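You operate a simulated robot arm through the tools that you are given. There is no shell and no other tool. Be economical: measure what you need, move in short steps, check, and stop when the job is done.

Carry out the task below with a simulated robot arm. There is one attempt and no reset: what you move stays moved.

TASK
Put the 10 shim from the service bench top on top of the packing block and the 5 shim on top of the orange rubbing block.
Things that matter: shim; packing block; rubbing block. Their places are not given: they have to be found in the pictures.

It is judged by the outcome, as a careful person would: the job done as asked, and still so three seconds after it is handed in. It fails if anything else is knocked over, pushed out of place, dropped, spilled or broken.

THE ROBOT
A 7-joint arm with a two-finger parallel gripper, fixed in place. Base frame: the origin is at the foot of the arm, x ahead of it, y to its left, z up; the work surface is at about z = 0. Lengths are in mm, angles in degrees, forces in N, time in s.
With the tool pointing down near the work surface it reaches from about 240 to 620 mm from the base axis. Its first joint turns from -66.0 to 66.0 degrees. Payload 2.6 kg.
Tool frame: the origin (TCP) lies between the finger pads and is the grasp point; the fingertips stand 30 mm ahead of it; z points along the fingers, y is the line along which they close. The gripper opens to 94 mm. The fingers are 28 mm wide and 10 mm thick; the gripper's body (50 by 96 mm) begins 55 mm behind the TCP.
Orientation is told as [roll, pitch, yaw] about the base's x, y, z axes, in that order, counted from this pose: with the fingers straight down and closing along the base's y, the tool's x points along the base's -x, its y along +y and its z along -z.

THE INTERFACE
- The arm moves only by the tool arm_command. Its argument "plan" is text: rows parted by semicolons, each of 7 numbers parted by spaces: the shift along the tool's x, y, z in cm, then the turn, a rotation vector about the tool's x, y, z in degrees, then the opening, from 0 (shut) to 1 (fully open). In form: x y z ax ay az claw; .... A call has 1 to 10 rows; each row is the pose to reach, as a shift and turn from the pose commanded when the call began, along the tool's axes at that moment. A row lasts 0.2 s, in which the tool goes at most 50 mm and 8.6 degrees; a call with a longer step from one row to the next is refused whole, and so is a gripper value outside its range. A pose out of reach is approached as far as the arm can. The call stops where the force on the tool passes 40 N (or 10 N more than at its start, if that is more) or the arm is blocked; 0.2 s more then pass. The fingers move at their own pace (about 72 mm/s each) and stop on an object; they squeeze with about 24 N. The grip force told is the motor's: it shows also when the fingers shut on nothing. Time passes only in rows, and 0.2 s behind the last, so rows that repeat a pose let the fingers close. It gives the time, the measured TCP pose, the force on the tool (base axes), the opening and the grip force at its end, in the units of the frame above (readings bear some noise).
- Cameras (640 x 400 px; columns grow to the right, rows downward): "scene" is fixed at [12.3, 413.3, 582.3]; the picture's right is [-0.94, -0.35, 0.00], its down [-0.14, 0.37, -0.92] and it looks along [0.32, -0.86, -0.40] (base axes); focal length 320 px, centre (320, 200). "wrist" rides on the gripper at [-37, 0, -58] in the tool frame; the picture's right is [0.00, -1.00, 0.00], its down [0.97, 0.00, -0.24] and it looks along [0.24, 0.00, 0.97] (tool axes); focal length 218 px, centre (320, 200).
- get_image(camera): a new picture of that camera. No time passes.
- point_at(camera, pixels): for up to 12 pixels [column, row] of the newest picture of that camera ("zoom" is the newest enlarged one), the place [x, y, z] in the base frame of the surface seen there, good to about 2 mm. No time passes.
- inspect(camera, box): a new picture of the part [left, top, right, bottom] of that camera's present view, enlarged. No time passes.
- close_job(): hands the job in; it is judged then, once.

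Work in short steps. Measure before you move; look again where a grasp or a placing could have gone wrong, and mend it. You have 60 turns and 14 pictures in all, the two below and enlarged ones among them. Open the gripper and draw the arm clear of the work before you hand the job in, unless the task says otherwise; then end with one line.

The tools are called after "Emit:" as a command line: name --argument value ..., lists and objects as JSON in quotes. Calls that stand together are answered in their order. arm_command: Moves the arm, as the interface text tells. Its arguments: {"type":"object","properties":{"plan":{"type":"string"}},"required":["plan"]} The other tools are called the same way: get_image (camera) takes a picture; point_at (camera, pixels) gives the place of the surface under pixels of a picture; inspect (camera, box) takes an enlarged picture of a part of a camera's view; close_job () hands the job in.

At the start:

```text
t: 0.0
tcp_pos: [282.2, -229.1, 334.6]
ee_rot: [-0.1, 0.0, -0.1]
wrist_force: [-0.1, 0.7, -0.5]
gripper_width: 94.0
gripper_force: 0.0
```

scene: 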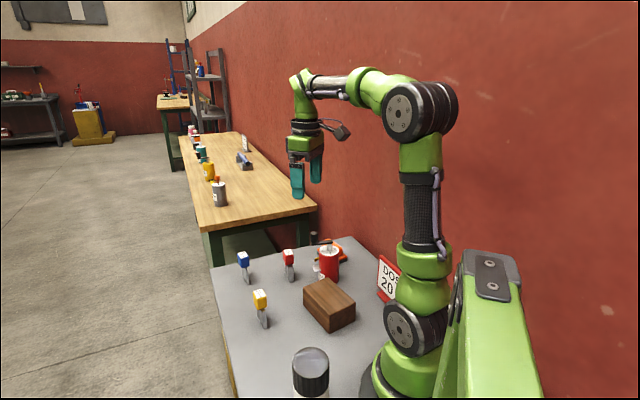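
wrist: 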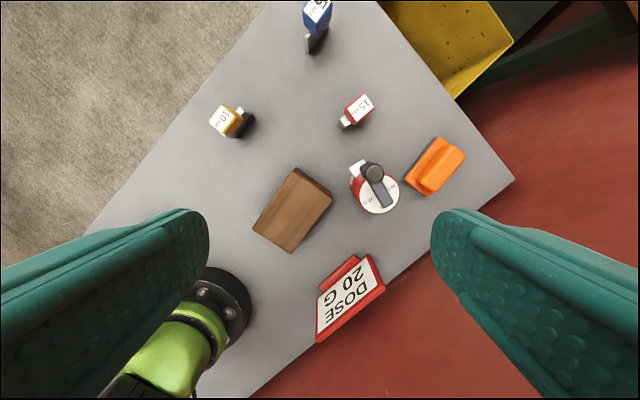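

The wrist view shows three tall tags (yellow "10", red "15", blue "?"), a brown block and an orange block. I enlarge these to read labels and shapes.

Emit:
inspect --camera "wrist" --box '[190, 0, 510, 200]'

Emit:
inspect --camera "scene" --box '[210, 220, 410, 345]'

Emit:
point_at --camera "wrist" --pixels '[[295, 168], [332, 197], [291, 252], [253, 226], [293, 205], [437, 137], [466, 155], [428, 195], [404, 180], [440, 160], [222, 120], [318, 10]]'

```text
2.00 times, centred on (350, 100) of wrist
```

zoom: 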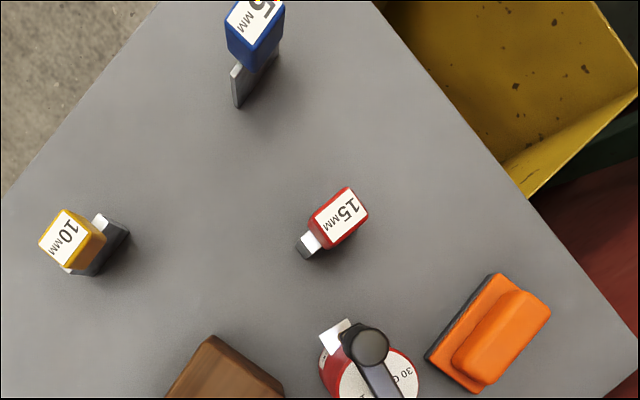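

```text
3.20 times, centred on (310, 282) of scene
```

zoom: 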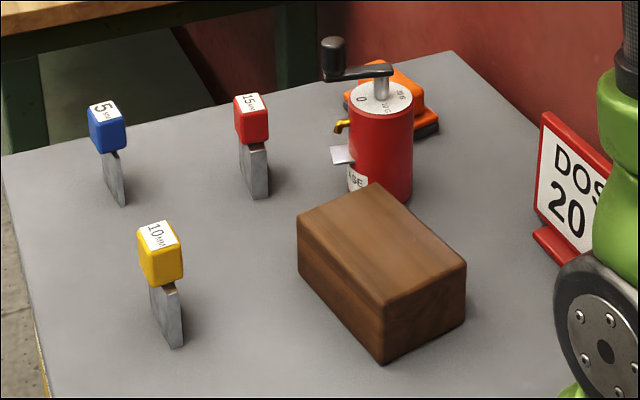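

```text
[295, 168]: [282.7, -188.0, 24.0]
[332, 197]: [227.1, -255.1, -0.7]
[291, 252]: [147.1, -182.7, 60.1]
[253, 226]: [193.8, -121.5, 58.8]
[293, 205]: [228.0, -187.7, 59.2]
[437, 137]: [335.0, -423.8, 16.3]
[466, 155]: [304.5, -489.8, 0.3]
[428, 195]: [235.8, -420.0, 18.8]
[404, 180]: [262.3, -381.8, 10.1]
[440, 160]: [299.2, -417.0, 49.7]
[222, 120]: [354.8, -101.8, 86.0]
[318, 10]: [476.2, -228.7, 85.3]
```

Tags have coloured heads on thin metal plates. I measure the heads and plates from the newest zoom (scene), and the orange block in wrist.

Emit:
point_at --camera "zoom" --pixels '[[89, 107], [110, 100], [126, 120], [97, 126], [104, 180], [124, 204], [137, 230], [165, 221], [182, 245], [148, 257], [154, 320], [178, 346]]'

Emit:
point_at --camera "wrist" --pixels '[[210, 121], [221, 106], [241, 116], [226, 135], [424, 184], [452, 150], [432, 170], [446, 163], [300, 215], [310, 185], [275, 235], [320, 205]]'

```text
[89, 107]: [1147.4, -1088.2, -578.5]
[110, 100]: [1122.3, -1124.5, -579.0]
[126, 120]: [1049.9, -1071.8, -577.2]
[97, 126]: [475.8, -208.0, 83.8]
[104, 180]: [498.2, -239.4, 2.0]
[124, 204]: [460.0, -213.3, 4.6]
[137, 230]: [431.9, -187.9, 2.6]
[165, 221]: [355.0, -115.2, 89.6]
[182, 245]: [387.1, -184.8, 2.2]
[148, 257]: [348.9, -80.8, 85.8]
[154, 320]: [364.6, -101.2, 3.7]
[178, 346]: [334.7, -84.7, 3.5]
```

```text
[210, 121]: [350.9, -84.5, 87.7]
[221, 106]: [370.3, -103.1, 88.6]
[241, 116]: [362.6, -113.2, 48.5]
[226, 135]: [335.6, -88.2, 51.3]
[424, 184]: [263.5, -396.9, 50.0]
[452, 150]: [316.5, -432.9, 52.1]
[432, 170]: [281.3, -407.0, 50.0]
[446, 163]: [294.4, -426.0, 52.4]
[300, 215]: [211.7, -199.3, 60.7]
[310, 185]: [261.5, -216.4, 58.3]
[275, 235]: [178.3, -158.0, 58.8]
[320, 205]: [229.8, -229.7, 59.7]
```

Yellow 10 shim's head is at about (353,-97), top 88; its plate runs at about -35°. I move above it with the fingers turned to match and look again.

Emit:
arm_command --plan "-1.4 2.6 2.1 0 0 7 1; -2.8 5.2 4.2 0 0 14 1; -4.2 7.8 6.3 0 0 21 1; -5.6 10.4 8.4 0 0 28 1; -6.8 13.1 10.5 0 0 35 1; -6.8 13.1 10.5 0 0 35 1"

Emit:
get_image --camera "wrist"

```text
t: 1.4
tcp_pos: [349.8, -97.8, 227.3]
ee_rot: [0.0, 0.0, -35.1]
wrist_force: [0.1, 0.4, 0.1]
gripper_width: 94.0
gripper_force: 0.0
```

```text
9 pictures are left
```

wrist: 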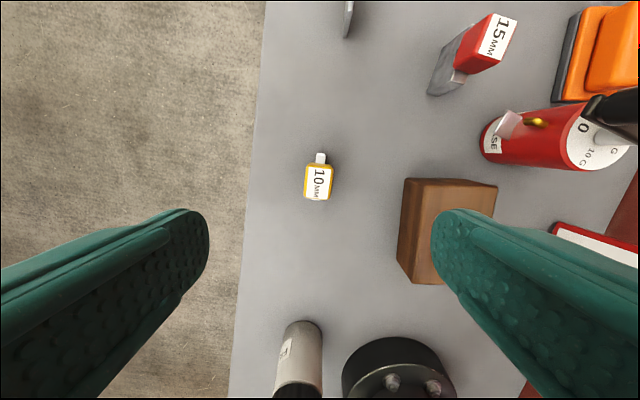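

The shim lies aligned with the fingers at (318,183). I measure its head, plate and the brown block's top.

Emit:
point_at --camera "wrist" --pixels '[[306, 180], [331, 182], [319, 168], [318, 197], [320, 157], [318, 183], [409, 182], [494, 190], [420, 190], [425, 270], [400, 278], [300, 330]]'

Emit:
inspect --camera "wrist" --box '[270, 140, 366, 200]'

```text
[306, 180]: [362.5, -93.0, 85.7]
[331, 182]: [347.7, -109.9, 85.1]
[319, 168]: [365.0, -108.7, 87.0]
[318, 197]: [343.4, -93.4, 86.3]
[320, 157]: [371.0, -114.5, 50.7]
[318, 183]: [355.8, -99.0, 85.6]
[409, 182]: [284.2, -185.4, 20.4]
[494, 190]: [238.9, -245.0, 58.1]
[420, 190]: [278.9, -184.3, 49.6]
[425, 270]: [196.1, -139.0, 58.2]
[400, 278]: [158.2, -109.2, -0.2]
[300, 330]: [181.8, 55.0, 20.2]
```

```text
6.67 times, centred on (318, 170) of wrist
```

zoom: 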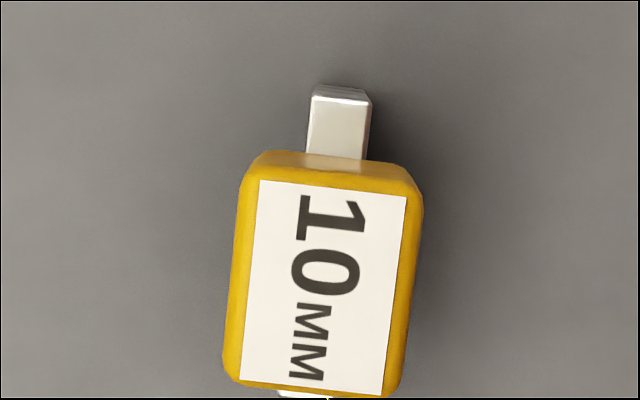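

The head is centred near (354.6,-101), needing 5° more turn. I descend around it with partly open fingers to z≈72.

Emit:
arm_command --plan "-0.6 0 3 0 0 5 0.7; -0.6 0 7 0 0 5 0.7; -0.6 0 11 0 0 5 0.7; -0.6 0 14 0 0 5 0.7; -0.6 0 15.6 0 0 5 0.7; -0.6 0 15.6 0 0 5 0.7"

Emit:
get_image --camera "wrist"

```text
t: 2.8
tcp_pos: [354.8, -101.6, 77.9]
ee_rot: [0.0, -0.1, -40.0]
wrist_force: [0.1, 0.1, 0.3]
gripper_width: 66.0
gripper_force: 0.1
```

```text
7 pictures are left
```

wrist: 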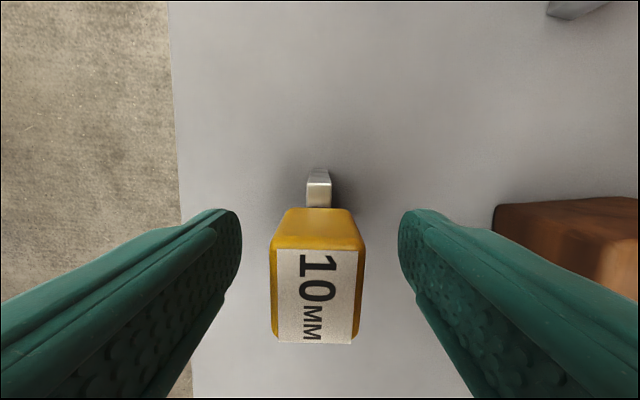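

Well aligned and centred. I lower 6 mm more and close on the head.

Emit:
arm_command --plan "0 0 0.6 0 0 0 0.7; 0 0 0.6 0 0 0 0.3; 0 0 0.6 0 0 0 0; 0 0 0.6 0 0 0 0; 0 0 0.6 0 0 0 0"

```text
t: 4.0
tcp_pos: [353.5, -101.2, 71.1]
ee_rot: [0.0, 0.1, -40.0]
wrist_force: [0.4, 0.2, 0.4]
gripper_width: 30.1
gripper_force: 24.1
```

Held (30 mm, 24 N). I lift 100 mm and carry it above the brown block's centre (215,-183).

Emit:
arm_command --plan "0 0 -4 0 0 0 0; 0 0 -8 0 0 0 0; 0 0 -10 0 0 0 0; 1.3 -3.8 -10 0 0 0 0; 2.7 -7.6 -10 0 0 0 0; 4 -11.4 -10 0 0 0 0; 5.35 -15.2 -10 0 0 0 0; 5.35 -15.2 -10 0 0 0 0; 5.35 -15.2 -10 0 0 0 0"

Emit:
get_image --camera "wrist"

```text
t: 6.0
tcp_pos: [217.4, -184.0, 167.9]
ee_rot: [-0.1, 0.0, -40.0]
wrist_force: [-0.2, -0.3, -1.0]
gripper_width: 30.5
gripper_force: 24.0
```

```text
6 pictures are left
```

wrist: 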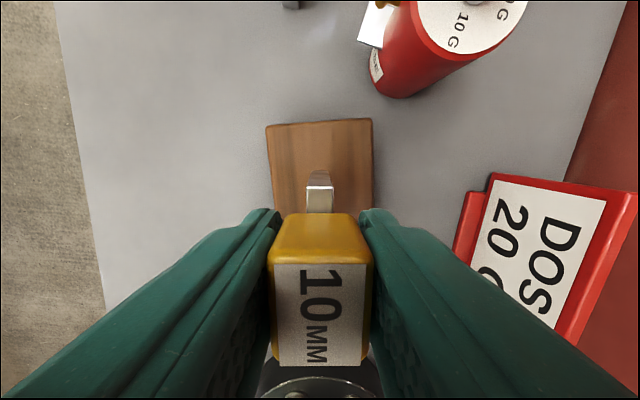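

The shim is centred above the block. I lower toward contact (expected z≈131).

Emit:
arm_command --plan "0 0 1.5 0 0 0 0; 0 0 2.5 0 0 0 0; 0 0 3.1 0 0 0 0; 0 0 3.4 0 0 0 0; 0 0 3.4 0 0 0 0; 0 0 3.4 0 0 0 0"

```text
t: 7.4
tcp_pos: [217.2, -183.9, 135.0]
ee_rot: [0.0, 0.0, -40.0]
wrist_force: [-1.2, 0.0, -2.3]
gripper_width: 30.3
gripper_force: 24.6
```

Emit:
arm_command --plan "0 0 0.1 0 0 0 0; 0 0 0.2 0 0 0 0; 0 0 0.3 0 0 0 0; 0 0 0.3 0 0 0 0"

```text
t: 8.4
tcp_pos: [216.9, -183.5, 130.1]
ee_rot: [0.0, 0.0, -40.0]
wrist_force: [-0.1, 0.3, -2.3]
gripper_width: 30.3
gripper_force: 24.2
```

No contact sign yet; I go on by 1 mm at a time.

Emit:
arm_command --plan "0 0 0.1 0 0 0 0; 0 0 0.1 0 0 0 0; 0 0 0.1 0 0 0 0"

Emit:
inspect --camera "scene" --box '[270, 230, 398, 350]'

```text
t: 9.2
tcp_pos: [216.1, -184.0, 130.7]
ee_rot: [0.0, -0.1, -40.0]
wrist_force: [-3.4, 4.8, 17.9]
gripper_width: 30.3
gripper_force: 23.8
```

```text
3.33 times, centred on (334, 290) of scene
```

zoom: 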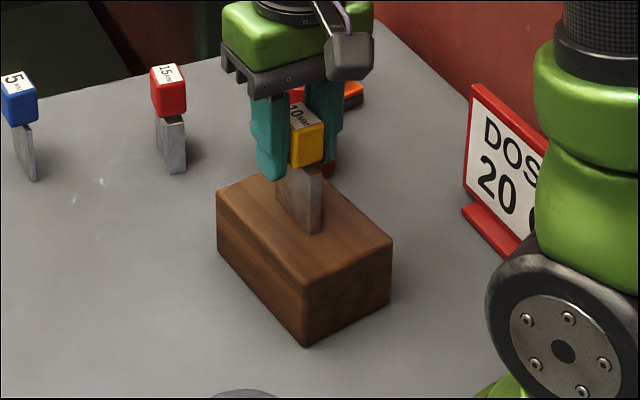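

Contact (18 N). I open the fingers and rise.

Emit:
arm_command --plan "0 0 -0.05 0 0 0 0; 0 0 -0.05 0 0 0 0.5; 0 0 -0.05 0 0 0 0.6; 0 0 -0.05 0 0 0 0.6; 0 0 -3 0 0 0 0.6; 0 0 -7 0 0 0 0.6; 0 0 -11 0 0 0 0.6; 0 0 -11 0 0 0 0.6"

```text
t: 11.0
tcp_pos: [216.8, -181.7, 241.6]
ee_rot: [0.0, 0.1, -39.9]
wrist_force: [0.4, 0.2, 0.1]
gripper_width: 56.6
gripper_force: 0.0
```

Now to above the blue 5 shim, about (472,-226), at z≈230.

Emit:
arm_command --plan "-3.2 1.9 0.2 0 0 0 0.7; -6.4 3.7 0.4 0 0 0 0.7; -9.6 5.6 0.6 0 0 0 0.7; -12.8 7.5 0.8 0 0 0 0.7; -16 9.4 1 0 0 0 0.7; -19.2 11.2 1.2 0 0 0 0.7; -22.1 13 1.2 0 0 0 0.7; -22.1 13 1.2 0 0 0 0.7"

Emit:
get_image --camera "wrist"

```text
t: 12.8
tcp_pos: [471.0, -224.6, 228.9]
ee_rot: [0.0, 0.0, -40.0]
wrist_force: [-0.1, 0.1, 0.6]
gripper_width: 65.7
gripper_force: 0.0
```

```text
4 pictures are left
```

wrist: 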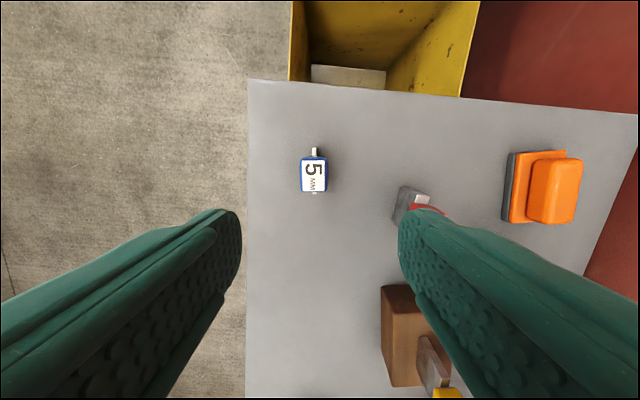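

The 10 shim stands on the block. I measure the blue head, red shim, and orange block's raised top.

Emit:
point_at --camera "wrist" --pixels '[[302, 175], [326, 175], [314, 162], [313, 189], [314, 149], [412, 193], [535, 162], [580, 165], [531, 218], [572, 222], [556, 190], [508, 185]]'

Emit:
inspect --camera "wrist" --box '[280, 70, 600, 270]'

```text
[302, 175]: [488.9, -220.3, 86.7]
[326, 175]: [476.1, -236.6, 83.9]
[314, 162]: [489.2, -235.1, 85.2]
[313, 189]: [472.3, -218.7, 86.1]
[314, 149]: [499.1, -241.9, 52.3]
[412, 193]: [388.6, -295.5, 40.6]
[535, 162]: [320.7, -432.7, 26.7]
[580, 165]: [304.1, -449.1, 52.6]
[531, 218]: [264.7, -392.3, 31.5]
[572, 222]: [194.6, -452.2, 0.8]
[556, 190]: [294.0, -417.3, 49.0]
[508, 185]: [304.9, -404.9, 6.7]
```

```text
2.00 times, centred on (440, 170) of wrist
```

zoom: 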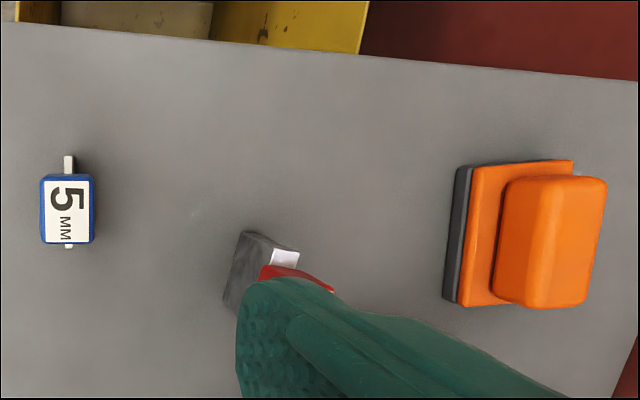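

Blue head is centred at (481.5,-227.7) and aligned with the fingers. I descend around it to z≈71.

Emit:
arm_command --plan "-1 0.45 2 0 0 0 0.6; -1 0.45 6 0 0 0 0.6; -1 0.45 10 0 0 0 0.6; -1 0.45 13 0 0 0 0.6; -1 0.45 15 0 0 0 0.6; -1 0.45 15.7 0 0 0 0.6; -1 0.45 15.7 0 0 0 0.6"

```text
t: 14.4
tcp_pos: [480.7, -227.4, 72.1]
ee_rot: [0.0, 0.1, -40.0]
wrist_force: [0.4, -0.4, 0.3]
gripper_width: 56.4
gripper_force: 0.1
```

Emit:
arm_command --plan "0 0 0 0 0 0 0.3; 0 0 0 0 0 0 0; 0 0 0 0 0 0 0; 0 0 0 0 0 0 0; 0 0 -0.3 0 0 0 0"

```text
t: 15.6
tcp_pos: [480.1, -228.8, 74.8]
ee_rot: [0.0, 0.0, -40.0]
wrist_force: [1.0, 0.3, 1.1]
gripper_width: 29.9
gripper_force: 24.9
```

Held. I lift 160 mm, then carry it over the orange block (about 290,-420).

Emit:
arm_command --plan "0 0 -4 0 0 0 0; 0 0 -8 0 0 0 0; 0 0 -12 0 0 0 0; 0 0 -16 0 0 0 0; 0.4 -4.5 -16 0 0 0 0; 0.8 -9 -16 0 0 0 0; 1.2 -13.5 -16 0 0 0 0; 1.6 -18 -16 0 0 0 0; 2 -22.5 -16 0 0 0 0; 2.3 -26.8 -16 0 0 0 0"

Emit:
get_image --camera "wrist"

```text
t: 17.8
tcp_pos: [286.2, -419.9, 230.8]
ee_rot: [0.0, 0.0, -39.9]
wrist_force: [0.1, -0.3, -2.2]
gripper_width: 30.0
gripper_force: 24.1
```

```text
2 pictures are left
```

wrist: 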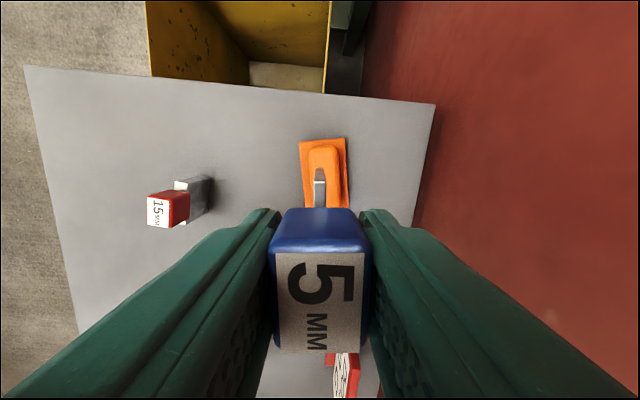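

The orange ridge is seen at (323,165) beyond the shim. I measure its top edges and the pump's clearance is not visible here, so I probe the ridge.

Emit:
point_at --camera "wrist" --pixels '[[323, 149], [324, 157], [311, 165], [316, 165], [333, 165], [338, 165], [308, 195], [313, 195], [331, 195], [338, 195], [301, 145], [345, 140]]'

```text
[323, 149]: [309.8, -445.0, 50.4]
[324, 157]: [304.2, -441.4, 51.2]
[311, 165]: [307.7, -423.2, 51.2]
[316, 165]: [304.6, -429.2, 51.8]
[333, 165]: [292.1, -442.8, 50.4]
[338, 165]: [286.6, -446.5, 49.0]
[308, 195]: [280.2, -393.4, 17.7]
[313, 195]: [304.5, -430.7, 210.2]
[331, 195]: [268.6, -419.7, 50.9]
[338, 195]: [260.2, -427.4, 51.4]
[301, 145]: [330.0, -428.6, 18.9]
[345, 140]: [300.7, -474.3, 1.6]
```

Ridge top z≈51, about 34 mm wide, axis ≈ -35°, centre ≈ (284.5,-423.5). I turn the tool by -5°, drop 60 mm and read the settled pose.

Emit:
arm_command --plan "0 0 2 0 0 -5 0; 0 0 4 0 0 -5 0; 0 0 6 0 0 -5 0; 0 0 6 0 0 -5 0; 0 0 6 0 0 -5 0"

Emit:
get_image --camera "wrist"

```text
t: 19.0
tcp_pos: [288.6, -418.9, 173.3]
ee_rot: [-0.1, 0.0, -35.1]
wrist_force: [0.3, -0.3, -0.8]
gripper_width: 30.2
gripper_force: 24.2
```

```text
1 pictures are left
```

wrist: 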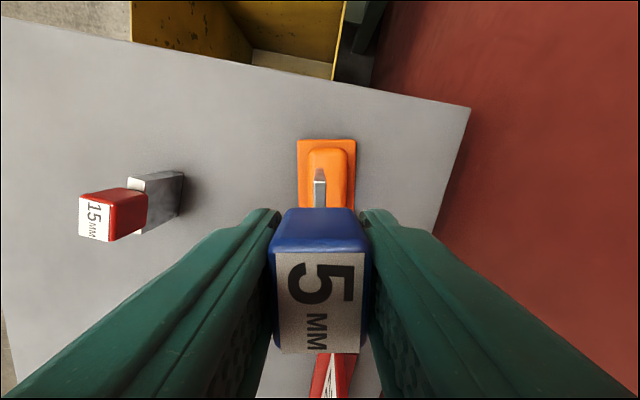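

Now aligned; the ridge is centred at column ≈327, i.e. about 6 mm to the right. I confirm with points.

Emit:
point_at --camera "wrist" --pixels '[[327, 150], [327, 156], [308, 165], [311, 165], [343, 165], [347, 165], [327, 141], [309, 200], [346, 200], [299, 160], [355, 160]]'

```text
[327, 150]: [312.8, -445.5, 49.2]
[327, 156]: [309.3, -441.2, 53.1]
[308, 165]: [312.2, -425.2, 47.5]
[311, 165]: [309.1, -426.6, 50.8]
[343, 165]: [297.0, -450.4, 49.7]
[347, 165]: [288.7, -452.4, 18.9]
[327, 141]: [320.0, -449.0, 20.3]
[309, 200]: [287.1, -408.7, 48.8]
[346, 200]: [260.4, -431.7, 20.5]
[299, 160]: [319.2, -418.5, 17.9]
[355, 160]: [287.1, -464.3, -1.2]
```

Target (284.3,-424.2). I shift there and lower to just above the ridge.

Emit:
arm_command --plan "0.05 -0.68 0 0 0 0 0; 0.05 -0.68 2 0 0 0 0; 0.05 -0.68 3.5 0 0 0 0; 0.05 -0.68 4.4 0 0 0 0; 0.05 -0.68 4.4 0 0 0 0; 0.05 -0.68 4.4 0 0 0 0"

```text
t: 20.4
tcp_pos: [284.7, -425.3, 130.8]
ee_rot: [0.0, 0.0, -35.0]
wrist_force: [0.4, -0.5, -1.3]
gripper_width: 30.1
gripper_force: 24.3
```

Emit:
arm_command --plan "0 0 0.15 0 0 0 0; 0 0 0.3 0 0 0 0; 0 0 0.45 0 0 0 0; 0 0 0.45 0 0 0 0"

```text
t: 21.4
tcp_pos: [286.1, -426.1, 126.2]
ee_rot: [0.0, 0.1, -35.0]
wrist_force: [0.7, 0.0, -0.5]
gripper_width: 30.0
gripper_force: 24.1
```

No contact yet; 1 mm steps on.

Emit:
arm_command --plan "0 0 0.1 0 0 0 0; 0 0 0.2 0 0 0 0; 0 0 0.2 0 0 0 0"

```text
t: 22.2
tcp_pos: [284.5, -425.2, 124.8]
ee_rot: [-0.1, 0.0, -35.0]
wrist_force: [-0.2, -0.4, -0.7]
gripper_width: 30.0
gripper_force: 24.0
```

Emit:
arm_command --plan "0 0 0.1 0 0 0 0; 0 0 0.1 0 0 0 0; 0 0 0.1 0 0 0 0"

```text
t: 23.0
tcp_pos: [284.4, -423.9, 124.3]
ee_rot: [0.1, -0.1, -35.0]
wrist_force: [-2.8, 2.4, 11.5]
gripper_width: 30.0
gripper_force: 23.7
```

Contact (11.5 N) at the expected height. I open the fingers only a little, so they'd catch a lean, and look.

Emit:
arm_command --plan "0 0 -0.05 0 0 0 0.36; 0 0 -0.05 0 0 0 0.42; 0 0 -0.05 0 0 0 0.42; 0 0 -0.05 0 0 0 0.42; 0 0 -0.05 0 0 0 0.42; 0 0 -0.05 0 0 0 0.42"

Emit:
get_image --camera "wrist"

```text
t: 24.4
tcp_pos: [285.3, -425.5, 125.1]
ee_rot: [0.0, 0.1, -35.1]
wrist_force: [0.4, -0.3, -0.9]
gripper_width: 39.3
gripper_force: 0.0
```

```text
0 pictures are left
```

wrist: 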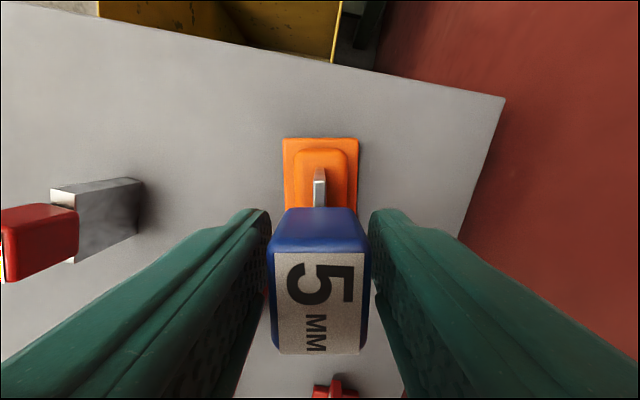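

The 5 shim stands upright and free, with a gap to each finger. I open a bit more and rise straight up.

Emit:
arm_command --plan "0 0 0 0 0 0 0.55; 0 0 0 0 0 0 0.6; 0 0 -1.5 0 0 0 0.6; 0 0 -4 0 0 0 0.6; 0 0 -8 0 0 0 0.6; 0 0 -12 0 0 0 0.6; 0 0 -12 0 0 0 0.6"

Emit:
point_at --camera "wrist" --pixels '[[320, 300]]'

```text
t: 26.0
tcp_pos: [285.6, -427.3, 243.8]
ee_rot: [0.0, 0.0, -35.0]
wrist_force: [0.3, -0.1, 0.5]
gripper_width: 56.4
gripper_force: 0.1
```

```text
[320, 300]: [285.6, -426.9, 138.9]
```

The 5 shim's head measured z≈139 with the fingers just opened, which fits standing on the ridge. The arm is now clear above, so I hand in.

Emit:
close_job

```text
The job is handed in.
```

I stood the 10 shim on the packing block and the 5 shim on the orange rubbing block, then raised the open gripper clear and handed in. The 10 shim was still upright in a later picture. My last picture of the 5 shim, upright and free of the fingers, came before the arm rose, so I have no picture of it after that.
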